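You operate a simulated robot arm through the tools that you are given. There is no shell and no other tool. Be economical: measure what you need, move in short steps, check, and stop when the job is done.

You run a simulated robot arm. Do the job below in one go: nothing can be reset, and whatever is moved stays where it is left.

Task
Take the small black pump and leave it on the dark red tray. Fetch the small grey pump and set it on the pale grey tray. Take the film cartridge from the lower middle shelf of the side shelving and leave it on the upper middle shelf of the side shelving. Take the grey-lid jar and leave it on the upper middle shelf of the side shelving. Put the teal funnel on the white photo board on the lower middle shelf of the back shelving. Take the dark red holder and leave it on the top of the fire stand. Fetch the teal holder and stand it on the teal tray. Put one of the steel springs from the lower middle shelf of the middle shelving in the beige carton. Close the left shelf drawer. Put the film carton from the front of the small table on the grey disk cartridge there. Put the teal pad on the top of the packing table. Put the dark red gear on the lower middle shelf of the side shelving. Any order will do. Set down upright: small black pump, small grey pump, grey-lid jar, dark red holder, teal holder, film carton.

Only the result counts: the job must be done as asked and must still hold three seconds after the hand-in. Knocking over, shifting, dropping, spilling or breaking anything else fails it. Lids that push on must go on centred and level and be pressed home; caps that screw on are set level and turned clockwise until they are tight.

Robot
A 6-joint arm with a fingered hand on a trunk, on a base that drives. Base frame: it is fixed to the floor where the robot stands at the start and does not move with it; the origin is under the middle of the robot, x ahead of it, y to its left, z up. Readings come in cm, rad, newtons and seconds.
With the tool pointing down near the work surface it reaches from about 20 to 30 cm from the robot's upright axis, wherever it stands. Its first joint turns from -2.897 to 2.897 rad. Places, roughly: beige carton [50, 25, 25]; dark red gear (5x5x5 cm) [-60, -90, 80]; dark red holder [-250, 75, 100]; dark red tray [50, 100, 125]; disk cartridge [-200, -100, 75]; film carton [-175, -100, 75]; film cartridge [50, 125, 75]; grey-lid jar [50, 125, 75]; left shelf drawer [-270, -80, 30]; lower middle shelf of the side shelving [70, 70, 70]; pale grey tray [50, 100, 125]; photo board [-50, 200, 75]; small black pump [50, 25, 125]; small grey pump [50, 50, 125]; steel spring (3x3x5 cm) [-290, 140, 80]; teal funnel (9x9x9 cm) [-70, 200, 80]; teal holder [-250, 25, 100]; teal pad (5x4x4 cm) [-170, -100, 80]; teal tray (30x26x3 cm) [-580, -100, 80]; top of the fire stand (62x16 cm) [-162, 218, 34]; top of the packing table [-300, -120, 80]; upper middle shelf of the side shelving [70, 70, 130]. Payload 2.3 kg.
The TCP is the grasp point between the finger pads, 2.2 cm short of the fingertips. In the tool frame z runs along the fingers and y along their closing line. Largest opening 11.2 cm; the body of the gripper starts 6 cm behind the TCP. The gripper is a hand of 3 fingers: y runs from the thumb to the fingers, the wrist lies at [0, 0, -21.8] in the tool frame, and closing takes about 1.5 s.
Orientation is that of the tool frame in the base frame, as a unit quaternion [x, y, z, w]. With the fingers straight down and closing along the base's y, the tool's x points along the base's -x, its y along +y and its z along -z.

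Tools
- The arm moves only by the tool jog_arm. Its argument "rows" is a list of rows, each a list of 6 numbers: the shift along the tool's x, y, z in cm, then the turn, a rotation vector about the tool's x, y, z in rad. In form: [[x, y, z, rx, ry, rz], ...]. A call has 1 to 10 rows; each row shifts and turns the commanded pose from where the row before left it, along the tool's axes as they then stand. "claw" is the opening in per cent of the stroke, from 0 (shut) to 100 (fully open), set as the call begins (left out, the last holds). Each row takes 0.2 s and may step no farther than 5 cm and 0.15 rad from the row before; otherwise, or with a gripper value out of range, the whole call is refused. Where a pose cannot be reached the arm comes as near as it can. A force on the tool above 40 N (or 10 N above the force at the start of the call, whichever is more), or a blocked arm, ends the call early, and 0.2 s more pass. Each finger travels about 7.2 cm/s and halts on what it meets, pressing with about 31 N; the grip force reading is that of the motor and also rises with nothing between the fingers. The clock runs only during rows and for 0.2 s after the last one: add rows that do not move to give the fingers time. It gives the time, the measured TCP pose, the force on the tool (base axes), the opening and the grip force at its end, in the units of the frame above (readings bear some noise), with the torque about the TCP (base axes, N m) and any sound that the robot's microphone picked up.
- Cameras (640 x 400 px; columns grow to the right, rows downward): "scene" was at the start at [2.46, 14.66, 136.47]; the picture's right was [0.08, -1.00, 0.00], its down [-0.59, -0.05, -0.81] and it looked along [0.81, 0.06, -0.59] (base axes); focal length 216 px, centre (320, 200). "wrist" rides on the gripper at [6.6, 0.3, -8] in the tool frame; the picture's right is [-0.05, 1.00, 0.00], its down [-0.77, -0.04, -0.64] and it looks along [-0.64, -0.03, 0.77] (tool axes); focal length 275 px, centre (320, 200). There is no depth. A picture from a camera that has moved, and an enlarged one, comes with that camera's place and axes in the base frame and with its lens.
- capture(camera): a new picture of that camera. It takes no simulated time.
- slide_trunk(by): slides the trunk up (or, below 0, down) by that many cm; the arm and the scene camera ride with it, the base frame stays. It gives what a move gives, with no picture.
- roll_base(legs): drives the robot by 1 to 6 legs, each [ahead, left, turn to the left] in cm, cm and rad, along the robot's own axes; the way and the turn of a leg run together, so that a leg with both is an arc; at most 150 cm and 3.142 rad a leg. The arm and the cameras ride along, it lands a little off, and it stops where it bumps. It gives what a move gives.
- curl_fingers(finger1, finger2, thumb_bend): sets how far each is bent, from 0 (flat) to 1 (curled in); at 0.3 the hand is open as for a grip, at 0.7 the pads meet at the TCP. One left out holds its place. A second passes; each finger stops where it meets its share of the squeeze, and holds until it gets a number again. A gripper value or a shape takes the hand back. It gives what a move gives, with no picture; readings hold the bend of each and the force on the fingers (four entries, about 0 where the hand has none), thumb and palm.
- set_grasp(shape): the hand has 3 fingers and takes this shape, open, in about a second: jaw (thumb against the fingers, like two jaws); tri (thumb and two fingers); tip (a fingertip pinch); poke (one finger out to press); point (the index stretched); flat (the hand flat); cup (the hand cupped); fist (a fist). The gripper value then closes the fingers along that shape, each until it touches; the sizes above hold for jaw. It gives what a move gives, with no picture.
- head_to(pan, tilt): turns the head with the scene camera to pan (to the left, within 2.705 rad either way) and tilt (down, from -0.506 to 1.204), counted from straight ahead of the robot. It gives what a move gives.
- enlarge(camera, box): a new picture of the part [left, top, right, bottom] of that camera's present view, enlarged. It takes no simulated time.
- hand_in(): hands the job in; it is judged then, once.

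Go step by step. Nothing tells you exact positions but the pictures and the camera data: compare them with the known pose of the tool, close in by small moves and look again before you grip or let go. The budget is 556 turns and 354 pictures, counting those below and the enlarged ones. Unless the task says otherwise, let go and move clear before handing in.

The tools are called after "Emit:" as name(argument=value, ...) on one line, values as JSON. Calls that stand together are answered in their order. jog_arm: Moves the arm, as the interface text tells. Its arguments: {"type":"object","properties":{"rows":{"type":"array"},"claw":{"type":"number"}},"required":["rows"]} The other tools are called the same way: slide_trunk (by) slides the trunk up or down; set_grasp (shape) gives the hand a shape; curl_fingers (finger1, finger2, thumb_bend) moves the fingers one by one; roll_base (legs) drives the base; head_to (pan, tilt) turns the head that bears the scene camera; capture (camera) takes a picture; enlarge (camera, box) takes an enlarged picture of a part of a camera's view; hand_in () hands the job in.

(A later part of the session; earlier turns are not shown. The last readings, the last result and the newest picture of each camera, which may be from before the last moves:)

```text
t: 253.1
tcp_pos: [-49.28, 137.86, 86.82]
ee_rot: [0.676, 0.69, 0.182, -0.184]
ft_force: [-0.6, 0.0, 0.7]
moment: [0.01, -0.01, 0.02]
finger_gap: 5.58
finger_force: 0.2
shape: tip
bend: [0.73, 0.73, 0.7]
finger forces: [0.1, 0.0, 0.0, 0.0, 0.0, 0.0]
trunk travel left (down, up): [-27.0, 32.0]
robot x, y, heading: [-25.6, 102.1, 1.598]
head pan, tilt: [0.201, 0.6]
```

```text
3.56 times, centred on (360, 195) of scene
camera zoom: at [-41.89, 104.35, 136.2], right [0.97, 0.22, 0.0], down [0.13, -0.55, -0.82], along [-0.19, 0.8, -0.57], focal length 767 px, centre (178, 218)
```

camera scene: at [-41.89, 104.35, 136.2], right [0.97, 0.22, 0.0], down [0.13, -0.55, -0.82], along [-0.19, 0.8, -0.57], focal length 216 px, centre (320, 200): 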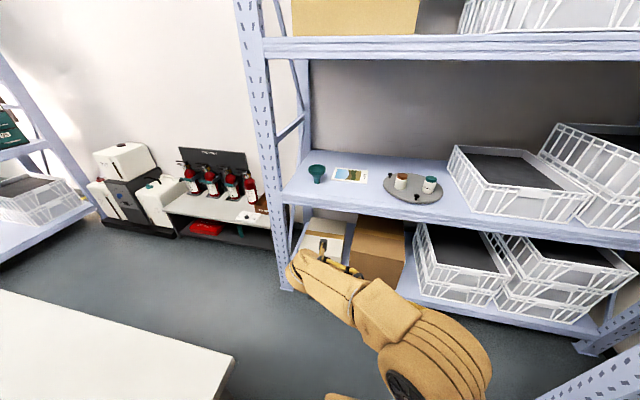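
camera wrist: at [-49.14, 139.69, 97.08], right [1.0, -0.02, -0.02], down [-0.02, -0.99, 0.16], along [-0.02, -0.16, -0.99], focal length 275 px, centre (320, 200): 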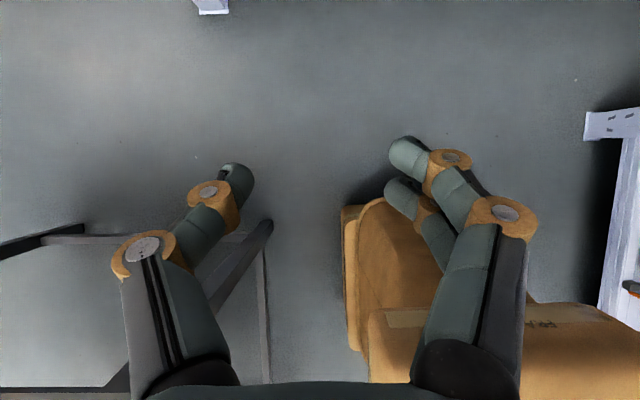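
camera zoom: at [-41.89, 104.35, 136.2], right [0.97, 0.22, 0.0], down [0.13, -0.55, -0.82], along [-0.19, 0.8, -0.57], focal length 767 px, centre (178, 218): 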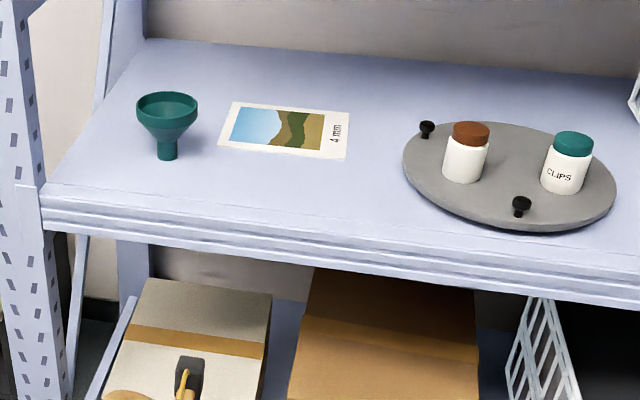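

Funnel at roughly (-68, 207), the board to its right. I raise the hand, open the jaw and drive up to the back shelving.

Emit:
set_grasp(shape="jaw")

Emit:
jog_arm(rows=[[2, 0, -3.46, 0, 0, 0], [2, 0, -3.46, 0, 0, 0], [2, 0, -3.46, 0, 0, 0], [0, 0, 0, 0, 0, 0]], claw=100)

Emit:
roll_base(legs=[[0, 0, -0.027], [55, 0, 0], [0, 19, 0]])

Emit:
capture(camera="wrist")

Emit:
capture(camera="scene")

```text
t: 254.0
tcp_pos: [-49.27, 137.7, 86.85]
ee_rot: [0.676, 0.69, 0.183, -0.184]
ft_force: [-0.5, -0.6, -0.3]
moment: [-0.02, -0.01, -0.03]
finger_gap: 11.2
finger_force: 0.0
shape: jaw
bend: [0.3, 0.3, 0.3]
finger forces: [0.0, 0.1, 0.0, 0.0, 0.1, 0.0]
trunk travel left (down, up): [-27.0, 32.0]
robot x, y, heading: [-25.84, 102.32, 1.597]
head pan, tilt: [0.201, 0.6]
```

```text
t: 255.0
tcp_pos: [-49.33, 137.85, 98.95]
ee_rot: [0.676, 0.69, 0.183, -0.183]
ft_force: [-0.3, 0.4, 0.1]
moment: [0.03, 0.02, -0.01]
finger_gap: 11.21
finger_force: 0.1
shape: jaw
bend: [0.3, 0.3, 0.3]
finger forces: [0.1, 0.1, 0.0, 0.0, 0.0, 0.0]
trunk travel left (down, up): [-27.0, 32.0]
robot x, y, heading: [-25.42, 102.32, 1.598]
head pan, tilt: [0.201, 0.6]
```

```text
t: 259.7
tcp_pos: [-67.15, 193.24, 98.8]
ee_rot: [0.686, 0.68, 0.186, -0.181]
ft_force: [-0.3, 0.1, 0.2]
moment: [0.01, -0.03, -0.02]
finger_gap: 11.18
finger_force: 0.1
shape: jaw
bend: [0.3, 0.3, 0.3]
finger forces: [0.1, 0.0, 0.0, 0.0, 0.0, 0.0]
trunk travel left (down, up): [-27.0, 32.0]
robot x, y, heading: [-44.28, 156.95, 1.565]
head pan, tilt: [0.201, 0.6]
```

```text
209 pictures are left
camera wrist: at [-66.98, 195.06, 109.18], right [1.0, -0.05, -0.02], down [-0.05, -0.99, 0.16], along [-0.03, -0.16, -0.99], focal length 275 px, centre (320, 200)
```

wrist: 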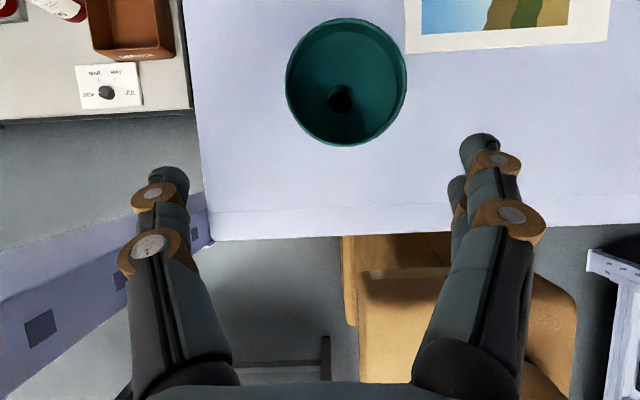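

```text
208 pictures are left
camera scene: at [-60.69, 159.46, 136.2], right [0.98, 0.2, 0.0], down [0.11, -0.55, -0.83], along [-0.16, 0.81, -0.57], focal length 216 px, centre (320, 200)
```

scene: 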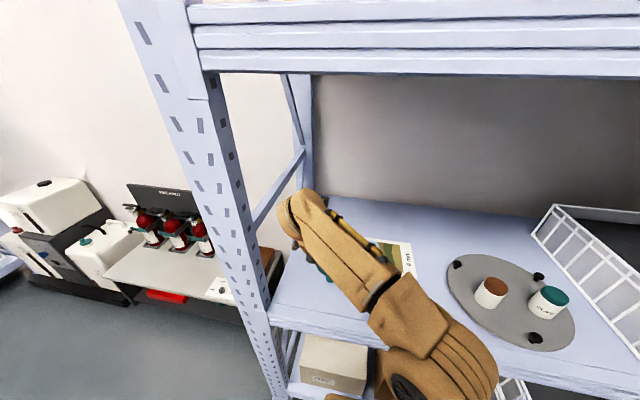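

Funnel rim is at about (-65.3, 200) and z≈89. I centre over it.

Emit:
jog_arm(rows=[[2.95, 0.9, 1.7, 0, 0, 0], [2.95, 0.95, 1.7, 0, 0, 0], [0, 0, 0, 0, 0, 0]])

Emit:
capture(camera="wrist")

```text
t: 260.5
tcp_pos: [-65.22, 200.13, 98.77]
ee_rot: [0.686, 0.681, 0.185, -0.18]
ft_force: [0.3, -0.2, 0.0]
moment: [-0.01, 0.02, 0.02]
finger_gap: 11.18
finger_force: 0.1
shape: jaw
bend: [0.3, 0.3, 0.3]
finger forces: [0.1, 0.0, 0.1, 0.0, 0.1, 0.1]
trunk travel left (down, up): [-27.0, 32.0]
robot x, y, heading: [-44.68, 156.62, 1.568]
head pan, tilt: [0.201, 0.6]
```

```text
207 pictures are left
camera wrist: at [-65.03, 201.94, 109.16], right [1.0, -0.05, -0.02], down [-0.05, -0.99, 0.16], along [-0.03, -0.16, -0.99], focal length 275 px, centre (320, 200)
```

wrist: 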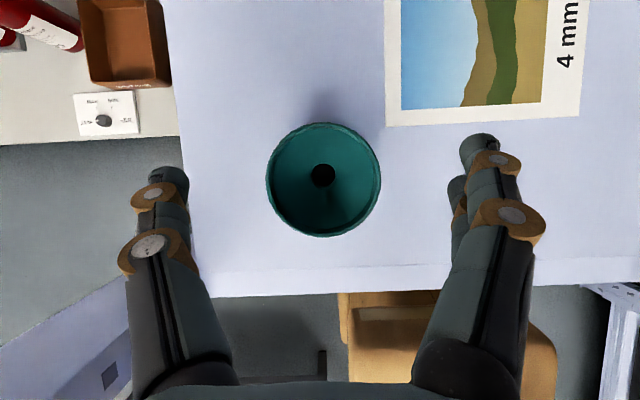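

Emit:
jog_arm(rows=[[-2.03, 0, 3.52, 0, 0, 0], [-1.5, 0, 2.6, 0, 0, 0], [0, 0, 0, 0, 0, 0]])

Emit:
capture(camera="wrist")

```text
t: 261.3
tcp_pos: [-65.09, 199.98, 91.88]
ee_rot: [0.686, 0.681, 0.184, -0.18]
ft_force: [0.2, -0.4, -0.1]
moment: [0.01, 0.01, 0.0]
finger_gap: 11.18
finger_force: 0.0
shape: jaw
bend: [0.3, 0.3, 0.3]
finger forces: [0.1, 0.0, 0.0, 0.1, 0.1, 0.0]
trunk travel left (down, up): [-27.0, 32.0]
robot x, y, heading: [-44.52, 156.67, 1.568]
head pan, tilt: [0.201, 0.6]
```

```text
206 pictures are left
camera wrist: at [-64.95, 201.83, 102.11], right [1.0, -0.05, -0.02], down [-0.05, -0.99, 0.16], along [-0.03, -0.16, -0.99], focal length 275 px, centre (320, 200)
```

wrist: 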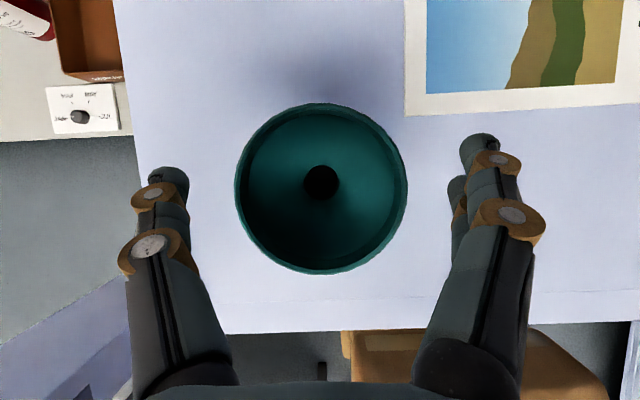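

Emit:
jog_arm(rows=[[-1.3, 0, 2.25, 0, 0, 0], [-1.3, 0, 2.25, 0, 0, 0], [0, 0, 0, 0, 0, 0]])

Emit:
capture(camera="wrist")

```text
t: 262.1
tcp_pos: [-65.08, 200.02, 86.76]
ee_rot: [0.686, 0.68, 0.184, -0.181]
ft_force: [0.4, 0.1, 0.1]
moment: [-0.01, 0.0, -0.01]
finger_gap: 11.2
finger_force: 0.1
shape: jaw
bend: [0.3, 0.3, 0.3]
finger forces: [0.0, 0.0, 0.1, 0.0, 0.5, 0.0]
trunk travel left (down, up): [-27.0, 32.0]
robot x, y, heading: [-45.08, 157.04, 1.571]
head pan, tilt: [0.201, 0.6]
```

```text
205 pictures are left
camera wrist: at [-64.9, 201.82, 96.9], right [1.0, -0.05, -0.02], down [-0.05, -0.99, 0.16], along [-0.03, -0.16, -0.99], focal length 275 px, centre (320, 200)
```

wrist: 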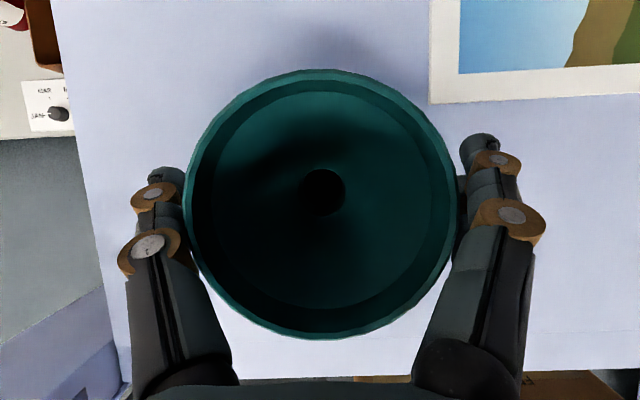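

Emit:
jog_arm(rows=[[0, 0, 0, 0, 0, 0], [0, 0, 0, 0, 0, 0], [0, 0, 0, 0, 0, 0], [0, 0, 0, 0, 0, 0], [0, 0, 0, 0, 0, 0]], claw=0)

Emit:
capture(camera="wrist")

```text
t: 263.3
tcp_pos: [-65.09, 200.03, 86.67]
ee_rot: [0.686, 0.68, 0.185, -0.18]
ft_force: [0.2, 0.4, -0.3]
moment: [-0.03, 0.01, 0.0]
finger_gap: 7.03
finger_force: 31.0
shape: jaw
bend: [0.73, 0.74, 0.71]
finger forces: [22.8, 20.4, 0.1, 0.0, 41.8, 0.1]
trunk travel left (down, up): [-27.0, 32.0]
robot x, y, heading: [-44.46, 157.0, 1.568]
head pan, tilt: [0.201, 0.6]
```

```text
204 pictures are left
camera wrist: at [-64.9, 201.83, 96.91], right [1.0, -0.05, -0.02], down [-0.05, -0.99, 0.16], along [-0.03, -0.16, -0.99], focal length 275 px, centre (320, 200)
```

wrist: 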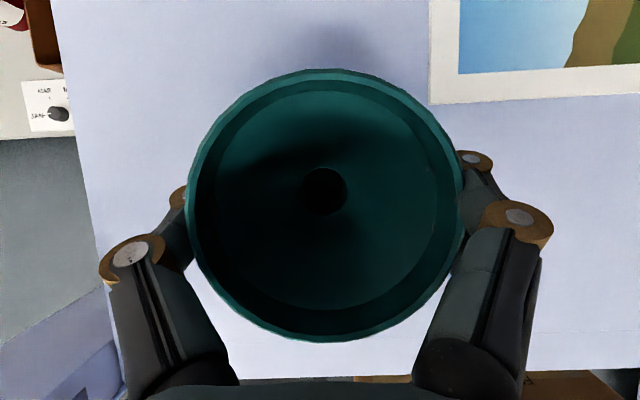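

Funnel gripped under its rim. I lift it and move over the board, centre about (-48.7, 212).

Emit:
jog_arm(rows=[[0.75, 0, -1.3, 0, 0, 0], [1.25, 0, -2.17, 0, 0, 0], [0, 0, 0, 0, 0, 0]])

Emit:
capture(camera="wrist")

Emit:
roll_base(legs=[[0, -16.2, 0], [5, 0, 0]])

Emit:
jog_arm(rows=[[2.17, 0, 1.25, 0, 0, 0], [2.6, 0, 1.5, 0, 0, 0], [0, 0, 0, 0, 0, 0]])

Emit:
capture(camera="wrist")

Emit:
capture(camera="scene")

```text
t: 264.1
tcp_pos: [-65.02, 200.07, 90.5]
ee_rot: [0.685, 0.68, 0.185, -0.182]
ft_force: [-0.3, -0.3, -1.0]
moment: [0.02, 0.0, -0.03]
finger_gap: 7.01
finger_force: 30.8
shape: jaw
bend: [0.73, 0.74, 0.71]
finger forces: [22.8, 20.5, 0.0, 0.0, 41.8, 0.0]
trunk travel left (down, up): [-27.0, 32.0]
robot x, y, heading: [-44.55, 156.72, 1.571]
head pan, tilt: [0.201, 0.6]
```

```text
203 pictures are left
camera wrist: at [-65.02, 201.88, 100.86], right [1.0, -0.05, -0.02], down [-0.05, -0.99, 0.16], along [-0.03, -0.16, -0.99], focal length 275 px, centre (320, 200)
```

wrist: 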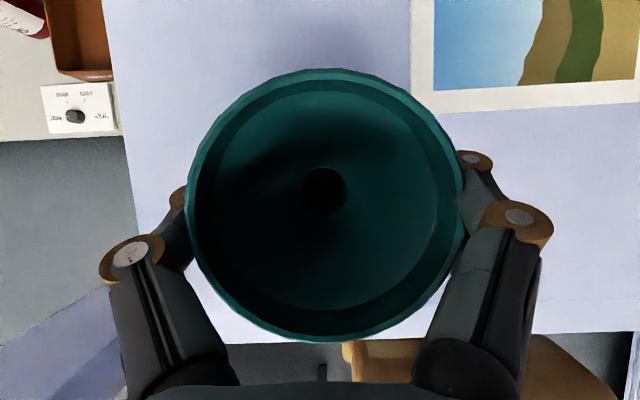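

```text
t: 266.0
tcp_pos: [-48.79, 205.06, 90.54]
ee_rot: [0.685, 0.681, 0.185, -0.181]
ft_force: [0.7, 0.7, 0.3]
moment: [0.04, -0.03, 0.04]
finger_gap: 7.03
finger_force: 30.9
shape: jaw
bend: [0.73, 0.74, 0.71]
finger forces: [22.8, 20.4, 0.0, 0.0, 41.7, 0.1]
trunk travel left (down, up): [-27.0, 32.0]
robot x, y, heading: [-28.23, 161.97, 1.575]
head pan, tilt: [0.201, 0.6]
```

```text
t: 266.8
tcp_pos: [-48.8, 210.73, 90.58]
ee_rot: [0.685, 0.681, 0.185, -0.181]
ft_force: [-0.5, -0.7, 0.5]
moment: [-0.03, 0.03, 0.02]
finger_gap: 7.01
finger_force: 30.5
shape: jaw
bend: [0.73, 0.74, 0.71]
finger forces: [22.9, 20.4, 0.0, 0.1, 41.8, 0.0]
trunk travel left (down, up): [-27.0, 32.0]
robot x, y, heading: [-27.84, 161.51, 1.57]
head pan, tilt: [0.201, 0.6]
```

```text
202 pictures are left
camera wrist: at [-48.66, 212.56, 100.81], right [1.0, -0.05, -0.02], down [-0.04, -0.99, 0.16], along [-0.03, -0.16, -0.99], focal length 275 px, centre (320, 200)
```

wrist: 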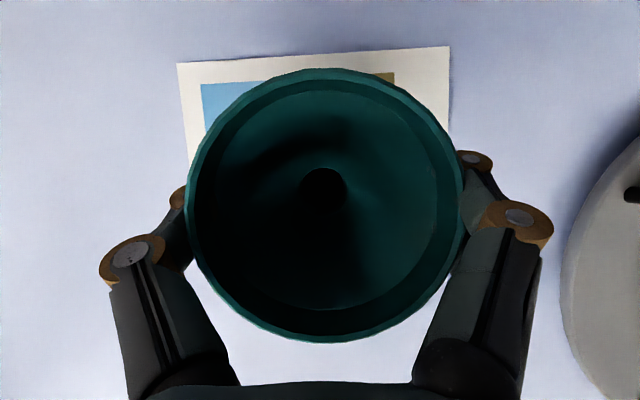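

```text
201 pictures are left
camera scene: at [-44.26, 164.45, 136.21], right [0.98, 0.2, 0.0], down [0.11, -0.55, -0.83], along [-0.16, 0.81, -0.56], focal length 216 px, centre (320, 200)
```

scene: 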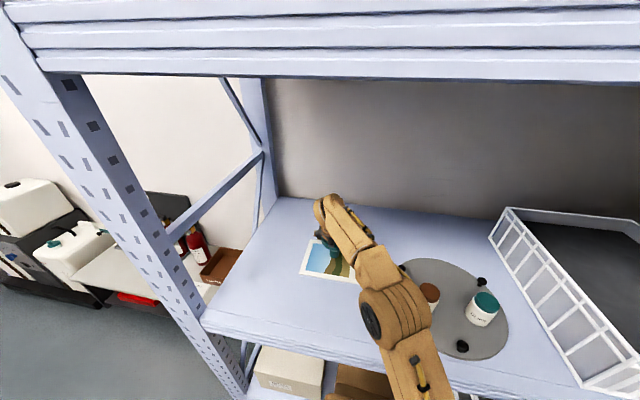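

Emit:
jog_arm(rows=[[-0.75, 0, 1.3, 0, 0, 0], [-0.75, 0, 1.3, 0, 0, 0], [0, 0, 0, 0, 0, 0]])

Emit:
jog_arm(rows=[[-0.15, 0, 0.26, 0, 0, 0], [0, 0, 0, 0, 0, 0]])

Emit:
jog_arm(rows=[[-0.15, 0, 0.26, 0, 0, 0], [0, 0, 0, 0, 0, 0]])

```text
t: 267.6
tcp_pos: [-48.89, 210.49, 87.53]
ee_rot: [0.685, 0.681, 0.184, -0.181]
ft_force: [-0.6, 0.6, -0.2]
moment: [0.0, 0.02, -0.02]
finger_gap: 7.01
finger_force: 31.1
shape: jaw
bend: [0.73, 0.74, 0.71]
finger forces: [22.8, 20.4, 0.1, 0.0, 41.6, 0.0]
trunk travel left (down, up): [-27.0, 32.0]
robot x, y, heading: [-27.87, 161.75, 1.567]
head pan, tilt: [0.201, 0.6]
```

```text
t: 268.2
tcp_pos: [-48.79, 210.68, 87.21]
ee_rot: [0.685, 0.681, 0.185, -0.18]
ft_force: [-0.6, -0.8, -1.0]
moment: [0.01, -0.01, -0.02]
finger_gap: 7.01
finger_force: 30.9
shape: jaw
bend: [0.73, 0.74, 0.71]
finger forces: [22.8, 20.5, 0.1, 0.0, 41.6, 0.0]
trunk travel left (down, up): [-27.0, 32.0]
robot x, y, heading: [-28.19, 162.18, 1.568]
head pan, tilt: [0.201, 0.6]
```

```text
t: 268.8
tcp_pos: [-48.71, 210.57, 86.92]
ee_rot: [0.686, 0.68, 0.185, -0.181]
ft_force: [-0.2, 0.6, -0.7]
moment: [0.0, 0.0, -0.01]
finger_gap: 7.0
finger_force: 30.9
shape: jaw
bend: [0.73, 0.74, 0.71]
finger forces: [22.8, 20.6, 0.0, 0.0, 41.8, 0.0]
trunk travel left (down, up): [-27.0, 32.0]
robot x, y, heading: [-28.26, 161.51, 1.57]
head pan, tilt: [0.201, 0.6]
```

Emit:
jog_arm(rows=[[-0.15, 0, 0.26, 0, 0, 0], [0, 0, 0, 0, 0, 0]])

Emit:
jog_arm(rows=[[-0.1, 0, 0.17, 0, 0, 0], [0, 0, 0, 0, 0, 0]])

```text
t: 269.4
tcp_pos: [-48.67, 210.52, 86.79]
ee_rot: [0.684, 0.681, 0.186, -0.183]
ft_force: [-1.4, 2.5, 10.8]
moment: [-0.05, -0.05, 0.01]
finger_gap: 6.99
finger_force: 30.6
shape: jaw
bend: [0.73, 0.74, 0.71]
finger forces: [22.7, 19.8, 0.0, 0.1, 41.4, 0.0]
trunk travel left (down, up): [-27.0, 32.0]
robot x, y, heading: [-28.1, 161.78, 1.572]
head pan, tilt: [0.201, 0.6]
```

```text
t: 270.0
tcp_pos: [-48.77, 210.38, 86.82]
ee_rot: [0.684, 0.681, 0.186, -0.184]
ft_force: [-1.8, 2.7, 30.8]
moment: [-0.08, -0.17, 0.03]
finger_gap: 6.88
finger_force: 31.1
shape: jaw
bend: [0.74, 0.75, 0.73]
finger forces: [21.9, 19.5, 0.1, 0.0, 39.7, 0.0]
trunk travel left (down, up): [-27.0, 32.0]
robot x, y, heading: [-28.02, 161.94, 1.569]
head pan, tilt: [0.201, 0.6]
```

Emit:
jog_arm(rows=[[0.13, 0, -0.22, 0, 0, 0], [0, 0, 0, 0, 0, 0]])

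Emit:
jog_arm(rows=[[0, 0, 0, 0, 0, 0], [0, 0, 0, 0, 0, 0], [0, 0, 0, 0, 0, 0], [0, 0, 0, 0, 0, 0], [0, 0, 0, 0, 0, 0]], claw=100)

Emit:
capture(camera="wrist")

```text
t: 270.6
tcp_pos: [-48.84, 210.47, 86.78]
ee_rot: [0.686, 0.68, 0.186, -0.181]
ft_force: [-0.8, 1.9, 18.1]
moment: [-0.04, -0.06, 0.02]
finger_gap: 6.88
finger_force: 30.5
shape: jaw
bend: [0.74, 0.75, 0.73]
finger forces: [23.1, 20.6, 0.0, 0.1, 42.0, 0.0]
trunk travel left (down, up): [-27.0, 32.0]
robot x, y, heading: [-28.23, 162.05, 1.569]
head pan, tilt: [0.201, 0.6]
```

```text
t: 271.8
tcp_pos: [-48.71, 210.53, 86.75]
ee_rot: [0.685, 0.681, 0.185, -0.18]
ft_force: [0.4, -0.6, -0.5]
moment: [0.02, -0.02, -0.02]
finger_gap: 11.18
finger_force: 0.0
shape: jaw
bend: [0.3, 0.3, 0.3]
finger forces: [0.0, 0.1, 0.0, 0.0, 0.0, 0.0]
trunk travel left (down, up): [-27.0, 32.0]
robot x, y, heading: [-28.21, 161.78, 1.569]
head pan, tilt: [0.201, 0.6]
```

```text
200 pictures are left
camera wrist: at [-48.64, 212.39, 96.99], right [1.0, -0.05, -0.02], down [-0.04, -0.99, 0.16], along [-0.03, -0.16, -0.99], focal length 275 px, centre (320, 200)
```

wrist: 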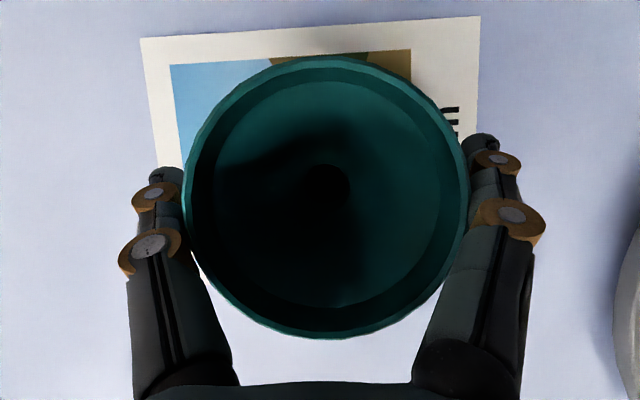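

Emit:
jog_arm(rows=[[0, 0.3, 0, 0, 0, 0], [0.5, 0, -0.87, 0, 0, 0], [0.5, 0, -0.87, 0, 0, 0], [1, 0, -1.73, 0, 0, 0], [2, 0, -3.46, 0, 0, 0], [2, 0, -3.46, 0, 0, 0], [0, 0, 0, 0, 0, 0]])

Emit:
capture(camera="wrist")

```text
t: 273.4
tcp_pos: [-48.59, 209.58, 97.25]
ee_rot: [0.685, 0.681, 0.186, -0.181]
ft_force: [0.2, 0.2, -0.2]
moment: [0.03, 0.0, -0.01]
finger_gap: 11.2
finger_force: 0.3
shape: jaw
bend: [0.3, 0.3, 0.3]
finger forces: [0.0, 0.0, 0.0, 0.0, 0.0, 0.1]
out of reach, approached as far as the arm can: row 6
trunk travel left (down, up): [-27.0, 32.0]
robot x, y, heading: [-28.25, 161.91, 1.573]
head pan, tilt: [0.201, 0.6]
```

```text
199 pictures are left
camera wrist: at [-48.38, 211.41, 107.44], right [1.0, -0.05, -0.02], down [-0.04, -0.99, 0.16], along [-0.03, -0.16, -0.99], focal length 275 px, centre (320, 200)
```

wrist: 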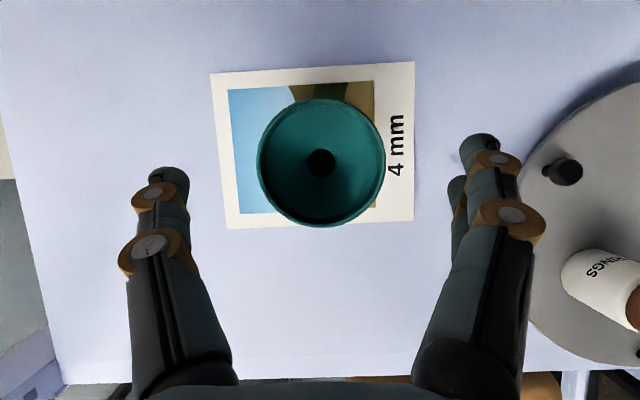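

Funnel is on the board. I back out and look left toward the machine, table and fire stand.

Emit:
roll_base(legs=[[-20, 0, 0]])

Emit:
head_to(pan=1.5, tilt=0.45)

Emit:
capture(camera="scene")

Emit:
head_to(pan=0.8, tilt=0.6)

Emit:
capture(camera="scene")

```text
t: 275.0
tcp_pos: [-48.65, 189.9, 97.1]
ee_rot: [0.684, 0.682, 0.185, -0.182]
ft_force: [-0.1, 0.9, 0.3]
moment: [0.01, 0.01, -0.03]
finger_gap: 11.19
finger_force: 0.1
shape: jaw
bend: [0.3, 0.3, 0.3]
finger forces: [0.0, 0.0, 0.0, 0.1, 0.1, 0.1]
trunk travel left (down, up): [-27.0, 32.0]
robot x, y, heading: [-28.24, 142.07, 1.571]
head pan, tilt: [0.201, 0.6]
```

```text
t: 276.5
tcp_pos: [-48.72, 189.96, 97.11]
ee_rot: [0.684, 0.682, 0.185, -0.182]
ft_force: [0.4, 0.7, -0.4]
moment: [0.02, 0.0, -0.01]
finger_gap: 11.19
finger_force: 0.1
shape: jaw
bend: [0.3, 0.3, 0.3]
finger forces: [0.0, 0.0, 0.0, 0.0, 0.1, 0.0]
trunk travel left (down, up): [-27.0, 32.0]
robot x, y, heading: [-27.98, 142.04, 1.572]
head pan, tilt: [1.499, 0.45]
```

```text
198 pictures are left
camera scene: at [-51.63, 136.72, 137.56], right [0.07, 1.0, 0.0], down [0.43, -0.03, -0.9], along [-0.9, 0.06, -0.44], focal length 216 px, centre (320, 200)
```

scene: 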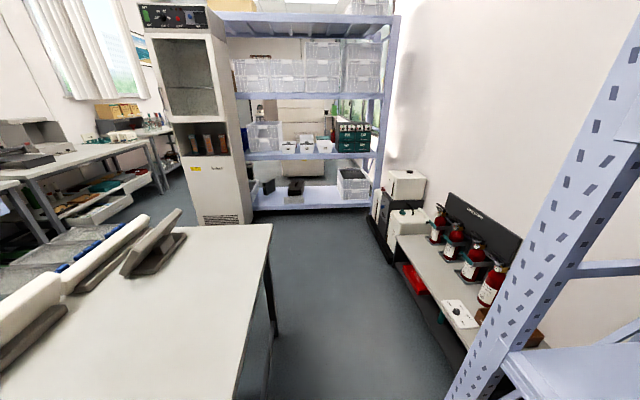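

```text
t: 277.6
tcp_pos: [-48.66, 189.94, 97.22]
ee_rot: [0.684, 0.682, 0.185, -0.182]
ft_force: [0.5, -0.3, 0.6]
moment: [-0.02, -0.01, 0.01]
finger_gap: 11.2
finger_force: 0.1
shape: jaw
bend: [0.3, 0.3, 0.3]
finger forces: [0.0, 0.0, 0.0, 0.0, 0.2, 0.1]
trunk travel left (down, up): [-27.0, 32.0]
robot x, y, heading: [-28.35, 142.41, 1.574]
head pan, tilt: [0.799, 0.6]
```

```text
197 pictures are left
camera scene: at [-48.82, 142.22, 136.21], right [0.69, 0.72, 0.0], down [0.41, -0.39, -0.83], along [-0.59, 0.57, -0.56], focal length 216 px, centre (320, 200)
```

scene: 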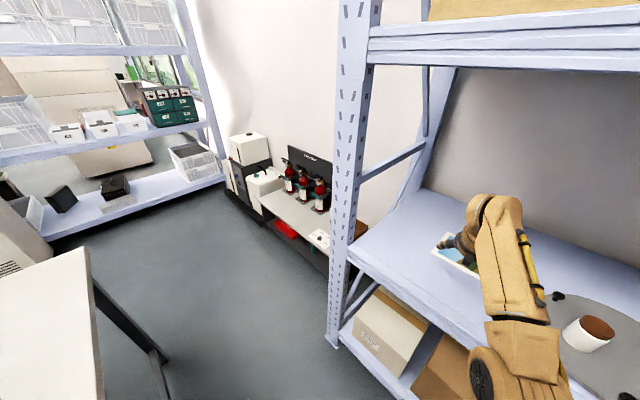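

I turn to face -x and drive down the corridor.

Emit:
roll_base(legs=[[-6, 0, 0], [0, 0, 1.571], [0, -16, 0], [120, 0, 0]])

Emit:
head_to(pan=0.6, tilt=0.4)

Emit:
capture(camera="scene")

Emit:
head_to(pan=-0.3, tilt=0.5)

Emit:
capture(camera="scene")

```text
t: 289.1
tcp_pos: [-196.58, 126.54, 97.17]
ee_rot: [-0.014, 0.966, -0.002, -0.259]
ft_force: [-0.1, 0.0, 0.2]
moment: [-0.01, 0.02, 0.01]
finger_gap: 11.19
finger_force: 0.2
shape: jaw
bend: [0.3, 0.3, 0.3]
finger forces: [0.1, 0.0, 0.1, 0.0, 0.0, 0.1]
trunk travel left (down, up): [-27.0, 32.0]
robot x, y, heading: [-149.51, 148.63, -3.106]
head pan, tilt: [0.799, 0.6]
```

```text
t: 289.9
tcp_pos: [-196.61, 126.65, 97.14]
ee_rot: [-0.014, 0.966, -0.002, -0.26]
ft_force: [0.5, -0.2, 0.6]
moment: [0.06, 0.01, -0.02]
finger_gap: 11.2
finger_force: 0.0
shape: jaw
bend: [0.3, 0.3, 0.3]
finger forces: [0.1, 0.0, 0.0, 0.0, 0.0, 0.0]
trunk travel left (down, up): [-27.0, 32.0]
robot x, y, heading: [-149.94, 148.9, -3.11]
head pan, tilt: [0.6, 0.4]
```

```text
196 pictures are left
camera scene: at [-150.88, 129.16, 138.02], right [-0.59, 0.8, 0.0], down [0.31, 0.23, -0.92], along [-0.74, -0.55, -0.39], focal length 216 px, centre (320, 200)
```

scene: 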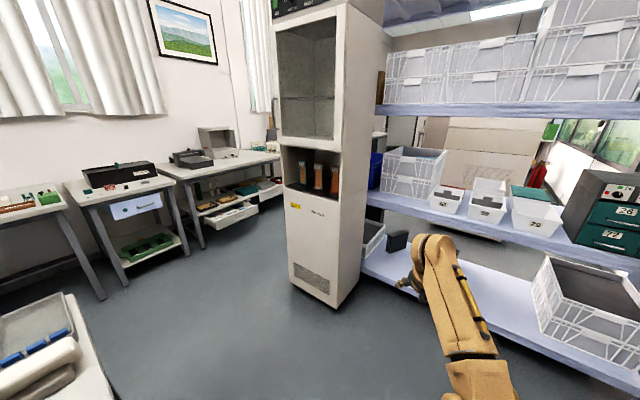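

```text
t: 291.1
tcp_pos: [-196.63, 126.57, 97.22]
ee_rot: [-0.014, 0.966, -0.001, -0.259]
ft_force: [-0.1, 0.2, -0.4]
moment: [-0.02, 0.01, -0.01]
finger_gap: 11.19
finger_force: 0.1
shape: jaw
bend: [0.3, 0.3, 0.3]
finger forces: [0.2, 0.0, 0.1, 0.0, 0.0, 0.0]
trunk travel left (down, up): [-27.0, 32.0]
robot x, y, heading: [-149.45, 148.54, -3.102]
head pan, tilt: [-0.3, 0.499]
```

```text
195 pictures are left
camera scene: at [-152.21, 137.04, 137.12], right [0.26, 0.96, 0.0], down [0.46, -0.13, -0.88], along [-0.85, 0.23, -0.48], focal length 216 px, centre (320, 200)
```

scene: 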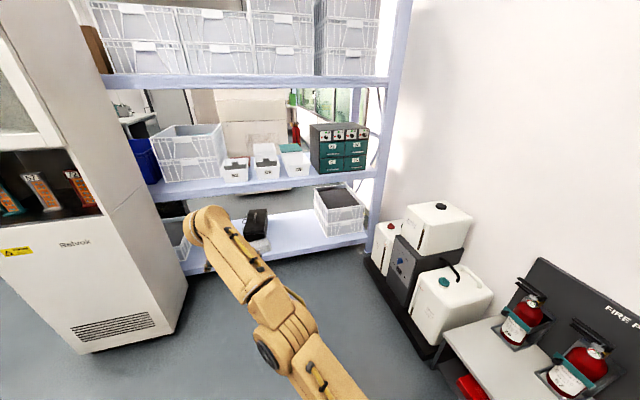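

Emit:
head_to(pan=0.45, tilt=0.45)

Emit:
capture(camera="scene")

Emit:
enlarge(camera="scene", box=[200, 130, 340, 220])

Emit:
capture(camera="wrist")

```text
t: 292.2
tcp_pos: [-196.64, 126.54, 97.21]
ee_rot: [-0.014, 0.965, -0.002, -0.261]
ft_force: [0.1, -0.2, 0.2]
moment: [0.02, -0.04, 0.0]
finger_gap: 11.18
finger_force: 0.1
shape: jaw
bend: [0.3, 0.3, 0.3]
finger forces: [0.0, 0.1, 0.1, 0.0, 0.1, 0.0]
trunk travel left (down, up): [-27.0, 32.0]
robot x, y, heading: [-149.63, 148.53, -3.107]
head pan, tilt: [0.45, 0.45]
```

```text
194 pictures are left
camera scene: at [-151.56, 130.38, 137.56], right [-0.47, 0.89, 0.0], down [0.39, 0.2, -0.9], along [-0.8, -0.42, -0.44], focal length 216 px, centre (320, 200)
```

scene: 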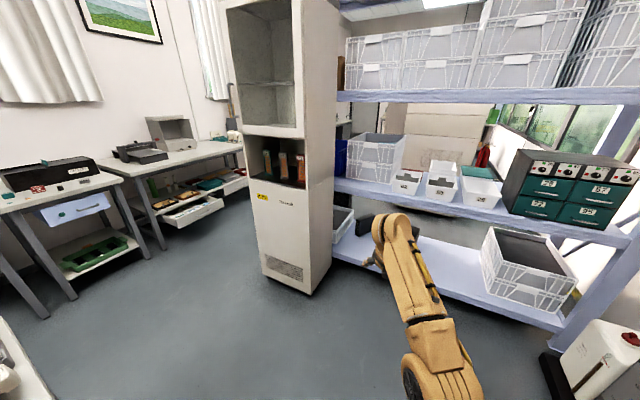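

```text
4.44 times, centred on (270, 175) of scene
camera zoom: at [-151.56, 130.38, 137.56], right [-0.47, 0.89, 0.0], down [0.39, 0.2, -0.9], along [-0.8, -0.42, -0.44], focal length 959 px, centre (542, 311)
```

zoom: 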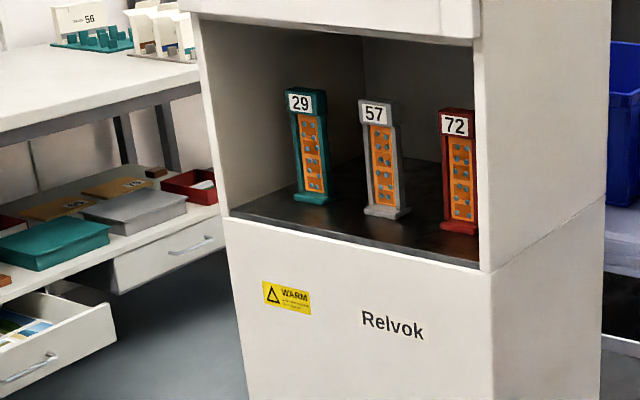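

```text
192 pictures are left
camera wrist: at [-198.43, 126.94, 107.46], right [0.01, 1.0, -0.02], down [0.99, -0.01, 0.16], along [0.16, -0.02, -0.99], focal length 275 px, centre (320, 200)
```

wrist: 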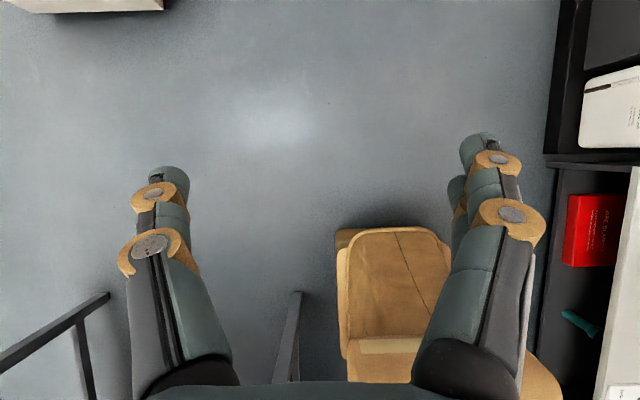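

The dark red holder (72) stands at about (-252, 65.5) in the open niche. The fire stand is low, so I first test in free space how low the arm gets with a 45° tilt.

Emit:
slide_trunk(by=-26.5)

Emit:
jog_arm(rows=[[0, 0, 0, 0, 0.13, 0], [0, 0, 0, 0, 0.13, 0], [-2.5, 0, 2.5, 0, 0, 0], [-2.5, 0, 2.5, 0, 0, 0], [-2.5, 0, 2.5, 0, 0, 0], [-2.5, 0, 2.5, 0, 0, 0], [-2.5, 0, 2.5, 0, 0, 0], [-2.5, 0, 2.5, 0, 0, 0], [-1.5, 0, 1.5, 0, 0, 0]])

```text
t: 294.9
tcp_pos: [-196.49, 126.54, 70.79]
ee_rot: [-0.015, 0.966, -0.003, -0.26]
ft_force: [-0.1, -0.8, 0.3]
moment: [-0.03, -0.02, -0.04]
finger_gap: 11.19
finger_force: 0.2
shape: jaw
bend: [0.3, 0.3, 0.3]
finger forces: [0.0, 0.1, 0.0, 0.0, 0.0, 0.0]
trunk travel left (down, up): [-0.5, 58.5]
robot x, y, heading: [-149.79, 148.59, -3.103]
head pan, tilt: [0.45, 0.45]
```

```text
t: 296.9
tcp_pos: [-200.38, 124.9, 51.03]
ee_rot: [-0.013, 0.925, -0.002, -0.379]
ft_force: [0.1, -0.3, -0.1]
moment: [-0.01, -0.01, -0.01]
finger_gap: 11.21
finger_force: 0.0
shape: jaw
bend: [0.3, 0.3, 0.3]
finger forces: [0.1, 0.1, 0.1, 0.0, 0.0, 0.0]
out of reach, approached as far as the arm can: row 1, 7, 8, 9
trunk travel left (down, up): [-0.5, 58.5]
robot x, y, heading: [-149.64, 148.41, -3.104]
head pan, tilt: [0.45, 0.45]
```

Emit:
jog_arm(rows=[[-2.5, 0, -2.5, 0, 0, 0], [-2.5, 0, -2.5, 0, 0, 0], [-2.5, 0, -2.5, 0, 0, 0], [0, 0, 0, 0, 0, 0]])

Emit:
jog_arm(rows=[[-2.5, 0, -2.5, 0, 0, 0], [-2.5, 0, -2.5, 0, 0, 0], [0, 0, 0, 0, 0, 0]])

```text
t: 297.9
tcp_pos: [-194.21, 122.24, 55.67]
ee_rot: [-0.013, 0.925, -0.002, -0.38]
ft_force: [0.0, -0.5, -0.1]
moment: [0.04, -0.01, 0.0]
finger_gap: 11.19
finger_force: 0.0
shape: jaw
bend: [0.3, 0.3, 0.3]
finger forces: [0.0, 0.0, 0.0, 0.1, 0.0, 0.0]
out of reach, approached as far as the arm can: row 1, 2, 3
trunk travel left (down, up): [-0.5, 58.5]
robot x, y, heading: [-149.65, 148.62, -3.109]
head pan, tilt: [0.45, 0.45]
```

```text
t: 298.7
tcp_pos: [-189.1, 121.07, 58.51]
ee_rot: [-0.015, 0.925, -0.003, -0.38]
ft_force: [-0.7, 0.0, 0.8]
moment: [-0.01, 0.0, 0.0]
finger_gap: 11.21
finger_force: 0.1
shape: jaw
bend: [0.3, 0.3, 0.3]
finger forces: [0.0, 0.0, 0.2, 0.0, 0.0, 0.0]
out of reach, approached as far as the arm can: row 1, 2
trunk travel left (down, up): [-0.5, 58.5]
robot x, y, heading: [-149.72, 148.68, -3.107]
head pan, tilt: [0.45, 0.45]
```

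Emit:
jog_arm(rows=[[0, 0, 0, 0, -0.15, 0], [0, 0, 0, 0, -0.15, 0], [0, 0, 0, 0, -0.15, 0], [0, 0, 0, 0, -0.08, 0], [0, 0, 0, 0, 0, 0]])

Emit:
jog_arm(rows=[[-1, 0, 3.9, 0, 0, 0], [-1, 0, 3.9, 0, 0, 0], [-1, 0, 3.9, 0, 0, 0], [-1, 0, 3.9, 0, 0, 0], [-1, 0, 3.9, 0, 0, 0], [0, 0, 0, 0, 0, 0]])

```text
t: 299.9
tcp_pos: [-189.15, 120.93, 58.58]
ee_rot: [-0.014, 0.992, 0.0, -0.126]
ft_force: [0.3, -0.2, -0.2]
moment: [0.03, 0.01, 0.01]
finger_gap: 11.23
finger_force: 0.1
shape: jaw
bend: [0.3, 0.3, 0.3]
finger forces: [0.0, 0.0, 0.0, 0.0, 0.0, 0.1]
trunk travel left (down, up): [-0.5, 58.5]
robot x, y, heading: [-149.26, 148.62, -3.107]
head pan, tilt: [0.45, 0.45]
```

```text
t: 301.3
tcp_pos: [-189.28, 121.08, 38.36]
ee_rot: [-0.014, 0.992, -0.001, -0.127]
ft_force: [-0.3, 0.3, -0.4]
moment: [0.0, -0.03, 0.02]
finger_gap: 11.2
finger_force: 0.0
shape: jaw
bend: [0.3, 0.3, 0.3]
finger forces: [0.1, 0.1, 0.0, 0.0, 0.0, 0.0]
trunk travel left (down, up): [-0.5, 58.5]
robot x, y, heading: [-149.68, 148.35, -3.107]
head pan, tilt: [0.45, 0.45]
```

At 15° it gets down to z=38. I test whether a 45° tilt reaches z≈46 when extended farther.

Emit:
jog_arm(rows=[[1, 0, -3.9, 0, 0, 0], [1, 0, -3.9, 0, 0, 0], [1, 0, -3.9, 0, 0, 0], [1, 0, -3.9, 0.0, 0.13, 0], [0, 0, 0, 0, 0.13, 0], [0, 0, 0, 0, 0.13, 0], [0, 0, 0, 0, 0.13, 0]])

Emit:
jog_arm(rows=[[3, 0, 3, 0, 0, 0], [3, 0, 3, 0, 0, 0], [3, 0, 3, 0, 0, 0], [3, 0, 3, 0, 0, 0], [-2, 0, 2, 0, 0, 0], [-2, 0, 2, 0, 0, 0], [-2, 0, 2, 0, 0, 0]])

```text
t: 302.9
tcp_pos: [-190.61, 119.6, 56.28]
ee_rot: [-0.014, 0.927, -0.002, -0.375]
ft_force: [-0.1, -0.4, 0.5]
moment: [-0.03, -0.04, 0.03]
finger_gap: 11.2
finger_force: 0.1
shape: jaw
bend: [0.3, 0.3, 0.3]
finger forces: [0.1, 0.1, 0.0, 0.0, 0.0, 0.1]
out of reach, approached as far as the arm can: row 7
trunk travel left (down, up): [-0.5, 58.5]
robot x, y, heading: [-149.54, 148.59, -3.102]
head pan, tilt: [0.45, 0.45]
```

```text
t: 304.5
tcp_pos: [-204.68, 119.88, 46.58]
ee_rot: [-0.014, 0.926, -0.003, -0.378]
ft_force: [0.5, 0.2, 0.6]
moment: [0.03, -0.03, 0.01]
finger_gap: 11.22
finger_force: 0.1
shape: jaw
bend: [0.3, 0.3, 0.3]
finger forces: [0.0, 0.0, 0.0, 0.0, 0.1, 0.0]
out of reach, approached as far as the arm can: row 4
trunk travel left (down, up): [-0.5, 58.5]
robot x, y, heading: [-149.6, 148.39, -3.108]
head pan, tilt: [0.45, 0.45]
```

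45° reaches z≈46.6 when extended, which is low enough. I raise the trunk, retract, and drive to the cabinet niche.

Emit:
slide_trunk(by=42)

Emit:
jog_arm(rows=[[0, 0, -4.5, 0, 0, 0], [0, 0, -4.5, 0, 0, 0], [0, 0, -4.5, 0, 0, 0], [0, 0, -4.5, 0, 0, 0], [0, 0, 0, 0, 0, 0]], claw=80)

Emit:
roll_base(legs=[[0, 0, -0.035], [40, 0, 0], [0, 50, 0]])

Emit:
head_to(pan=0.35, tilt=0.5)

Emit:
capture(camera="scene")

Emit:
capture(camera="wrist")

```text
refused: 42 is not a number from -40 to 40
```

```text
t: 305.7
tcp_pos: [-192.29, 120.42, 59.86]
ee_rot: [-0.013, 0.926, -0.004, -0.378]
ft_force: [0.7, -0.3, -0.6]
moment: [-0.01, -0.01, -0.01]
finger_gap: 8.97
finger_force: 0.1
shape: jaw
bend: [0.59, 0.59, 0.55]
finger forces: [0.1, 0.0, 0.0, 0.1, 0.1, 0.1]
trunk travel left (down, up): [-0.5, 58.5]
robot x, y, heading: [-149.82, 148.48, -3.107]
head pan, tilt: [0.45, 0.45]
```

```text
t: 311.1
tcp_pos: [-233.17, 72.26, 59.86]
ee_rot: [0.002, 0.926, 0.003, -0.378]
ft_force: [0.3, 0.7, 0.4]
moment: [0.01, 0.01, 0.02]
finger_gap: 8.96
finger_force: 0.2
shape: jaw
bend: [0.59, 0.59, 0.55]
finger forces: [0.0, 0.0, 0.0, 0.0, 0.0, 0.0]
trunk travel left (down, up): [-0.5, 58.5]
robot x, y, heading: [-189.47, 99.14, 3.145]
head pan, tilt: [0.45, 0.45]
```

```text
t: 311.7
tcp_pos: [-233.09, 72.35, 59.94]
ee_rot: [0.003, 0.926, 0.003, -0.378]
ft_force: [-0.3, 0.6, -0.1]
moment: [-0.01, -0.01, -0.01]
finger_gap: 8.97
finger_force: 0.1
shape: jaw
bend: [0.59, 0.59, 0.55]
finger forces: [0.0, 0.1, 0.0, 0.1, 0.1, 0.1]
trunk travel left (down, up): [-0.5, 58.5]
robot x, y, heading: [-189.21, 99.14, 3.146]
head pan, tilt: [0.351, 0.499]
```

```text
191 pictures are left
camera scene: at [-192.38, 81.8, 110.62], right [-0.34, 0.94, 0.0], down [0.45, 0.16, -0.88], along [-0.82, -0.3, -0.48], focal length 216 px, centre (320, 200)
```

scene: 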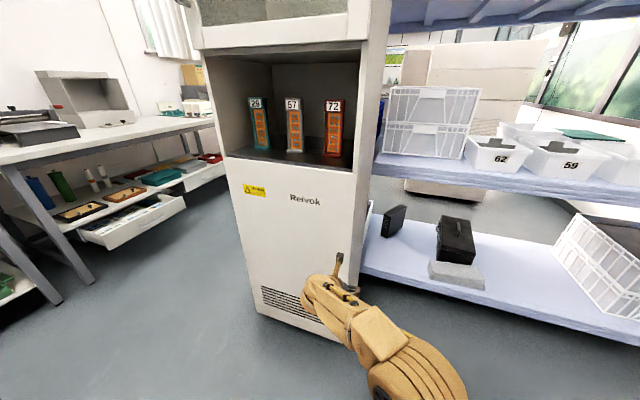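

```text
190 pictures are left
camera wrist: at [-232.38, 72.7, 70.22], right [0.04, 1.0, -0.03], down [1.0, -0.04, -0.09], along [-0.09, -0.03, -1.0], focal length 275 px, centre (320, 200)
```

wrist: 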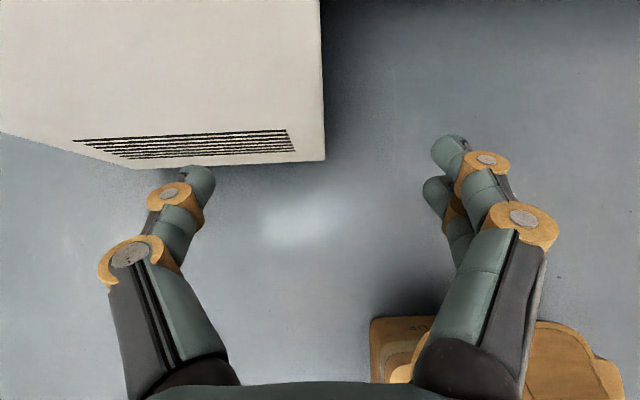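

Emit:
slide_trunk(by=40)

Emit:
jog_arm(rows=[[2, 0, -2, 0, 0, 0], [2, 0, -2, 0, 0, 0], [0, 0, 0, 0, 0, 0]])

Emit:
roll_base(legs=[[0, 8, -0.004]])

Emit:
capture(camera="scene")

Emit:
capture(camera="wrist")

```text
t: 315.6
tcp_pos: [-233.3, 72.35, 99.72]
ee_rot: [0.002, 0.926, 0.003, -0.378]
ft_force: [0.1, -0.7, 0.8]
moment: [-0.01, 0.01, 0.02]
finger_gap: 8.96
finger_force: 0.0
shape: jaw
bend: [0.59, 0.59, 0.55]
finger forces: [0.0, 0.0, 0.1, 0.0, 0.0, 0.0]
trunk travel left (down, up): [-40.5, 18.5]
robot x, y, heading: [-189.33, 98.96, 3.141]
head pan, tilt: [0.351, 0.499]
```

```text
t: 316.4
tcp_pos: [-233.25, 72.41, 105.57]
ee_rot: [0.003, 0.926, 0.003, -0.379]
ft_force: [-1.0, -0.2, 0.0]
moment: [0.02, 0.01, 0.0]
finger_gap: 8.98
finger_force: 0.1
shape: jaw
bend: [0.59, 0.59, 0.55]
finger forces: [0.0, 0.1, 0.1, 0.0, 0.0, 0.0]
trunk travel left (down, up): [-40.5, 18.5]
robot x, y, heading: [-189.55, 98.84, 3.144]
head pan, tilt: [0.351, 0.499]
```

```text
t: 317.4
tcp_pos: [-233.44, 64.36, 105.52]
ee_rot: [0.004, 0.926, 0.004, -0.378]
ft_force: [0.5, 0.1, -0.2]
moment: [0.03, -0.03, -0.01]
finger_gap: 9.01
finger_force: 0.0
shape: jaw
bend: [0.59, 0.59, 0.55]
finger forces: [0.0, 0.0, 0.0, 0.0, 0.0, 0.0]
trunk travel left (down, up): [-40.5, 18.5]
robot x, y, heading: [-189.46, 91.02, 3.139]
head pan, tilt: [0.351, 0.499]
```

```text
189 pictures are left
camera scene: at [-192.47, 73.64, 150.6], right [-0.34, 0.94, 0.0], down [0.45, 0.16, -0.88], along [-0.83, -0.3, -0.48], focal length 216 px, centre (320, 200)
```

scene: 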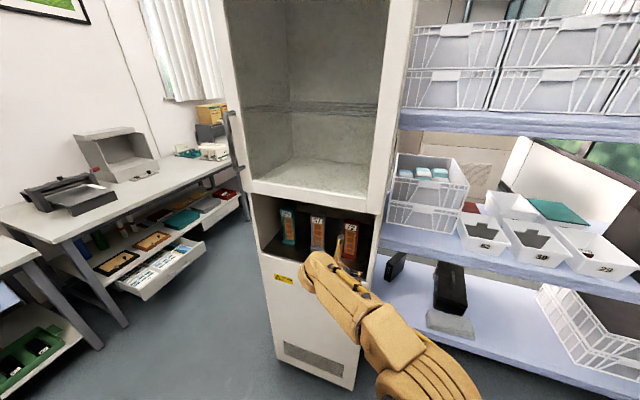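

```text
188 pictures are left
camera wrist: at [-232.56, 64.77, 115.9], right [0.04, 1.0, -0.03], down [1.0, -0.05, -0.09], along [-0.09, -0.02, -1.0], focal length 275 px, centre (320, 200)
```

wrist: 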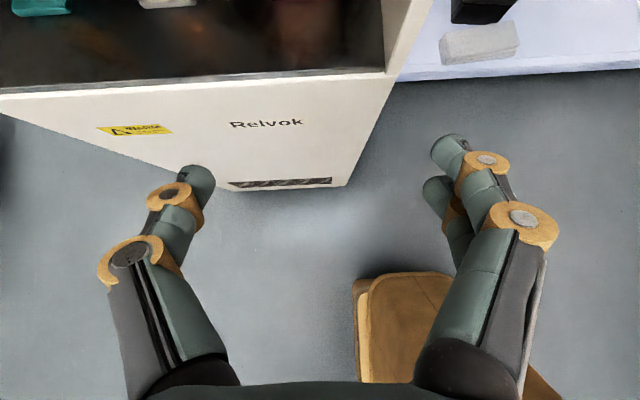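

Emit:
enlarge(camera="scene", box=[240, 180, 400, 290])

```text
3.64 times, centred on (320, 235) of scene
camera zoom: at [-192.47, 73.64, 150.6], right [-0.34, 0.94, 0.0], down [0.45, 0.16, -0.88], along [-0.83, -0.3, -0.48], focal length 785 px, centre (320, 73)
```

zoom: 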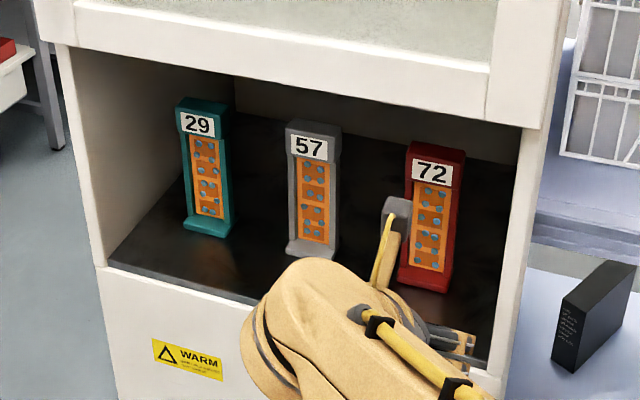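

Triangulating from two heights, the red holder's centre is about (-257, 62.5), z 90–106, with the niche front at x≈-247 and its ceiling at z≈117. I approach carefully.

Emit:
jog_arm(rows=[[-1.77, -1.8, 1.77, 0, 0, 0], [0, 0, 0, 0, 0, 0]])

Emit:
roll_base(legs=[[14, 0, 0.003]])

Emit:
capture(camera="wrist")

Emit:
enlarge(camera="scene", box=[220, 180, 420, 320])

```text
t: 318.0
tcp_pos: [-233.31, 62.76, 102.96]
ee_rot: [0.005, 0.926, 0.005, -0.378]
ft_force: [-0.7, -0.4, -0.1]
moment: [-0.03, -0.03, -0.03]
finger_gap: 8.97
finger_force: 0.0
shape: jaw
bend: [0.59, 0.59, 0.55]
finger forces: [0.0, 0.0, 0.0, 0.0, 0.0, 0.0]
trunk travel left (down, up): [-40.5, 18.5]
robot x, y, heading: [-189.48, 91.1, 3.138]
head pan, tilt: [0.351, 0.499]
```

```text
t: 319.4
tcp_pos: [-247.45, 62.6, 102.96]
ee_rot: [0.004, 0.926, 0.003, -0.378]
ft_force: [0.7, -0.5, -0.1]
moment: [0.0, 0.0, -0.01]
finger_gap: 9.0
finger_force: 0.0
shape: jaw
bend: [0.59, 0.59, 0.55]
finger forces: [0.0, 0.0, 0.0, 0.0, 0.1, 0.0]
trunk travel left (down, up): [-40.5, 18.5]
robot x, y, heading: [-203.75, 91.08, 3.139]
head pan, tilt: [0.351, 0.499]
```

```text
186 pictures are left
camera wrist: at [-246.67, 62.98, 113.4], right [0.04, 1.0, -0.03], down [1.0, -0.04, -0.08], along [-0.09, -0.03, -1.0], focal length 275 px, centre (320, 200)
```

wrist: 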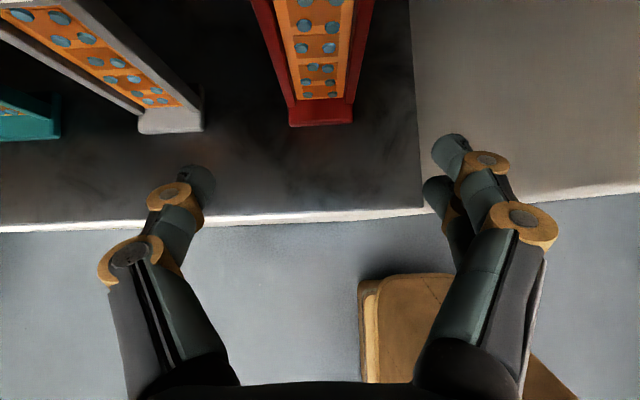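

```text
2.86 times, centred on (320, 250) of scene
camera zoom: at [-206.64, 73.79, 150.61], right [-0.34, 0.94, 0.0], down [0.45, 0.16, -0.88], along [-0.82, -0.3, -0.48], focal length 616 px, centre (320, 57)
```

zoom: 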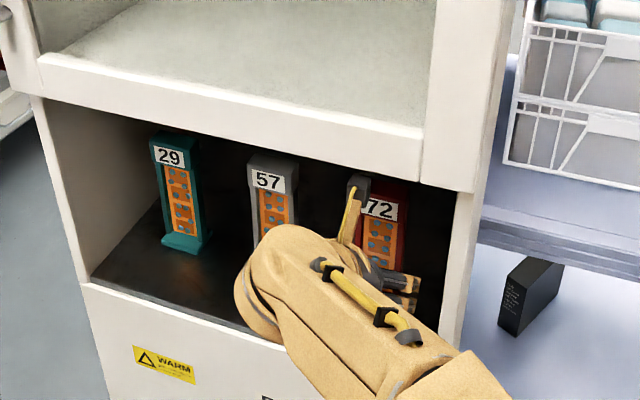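

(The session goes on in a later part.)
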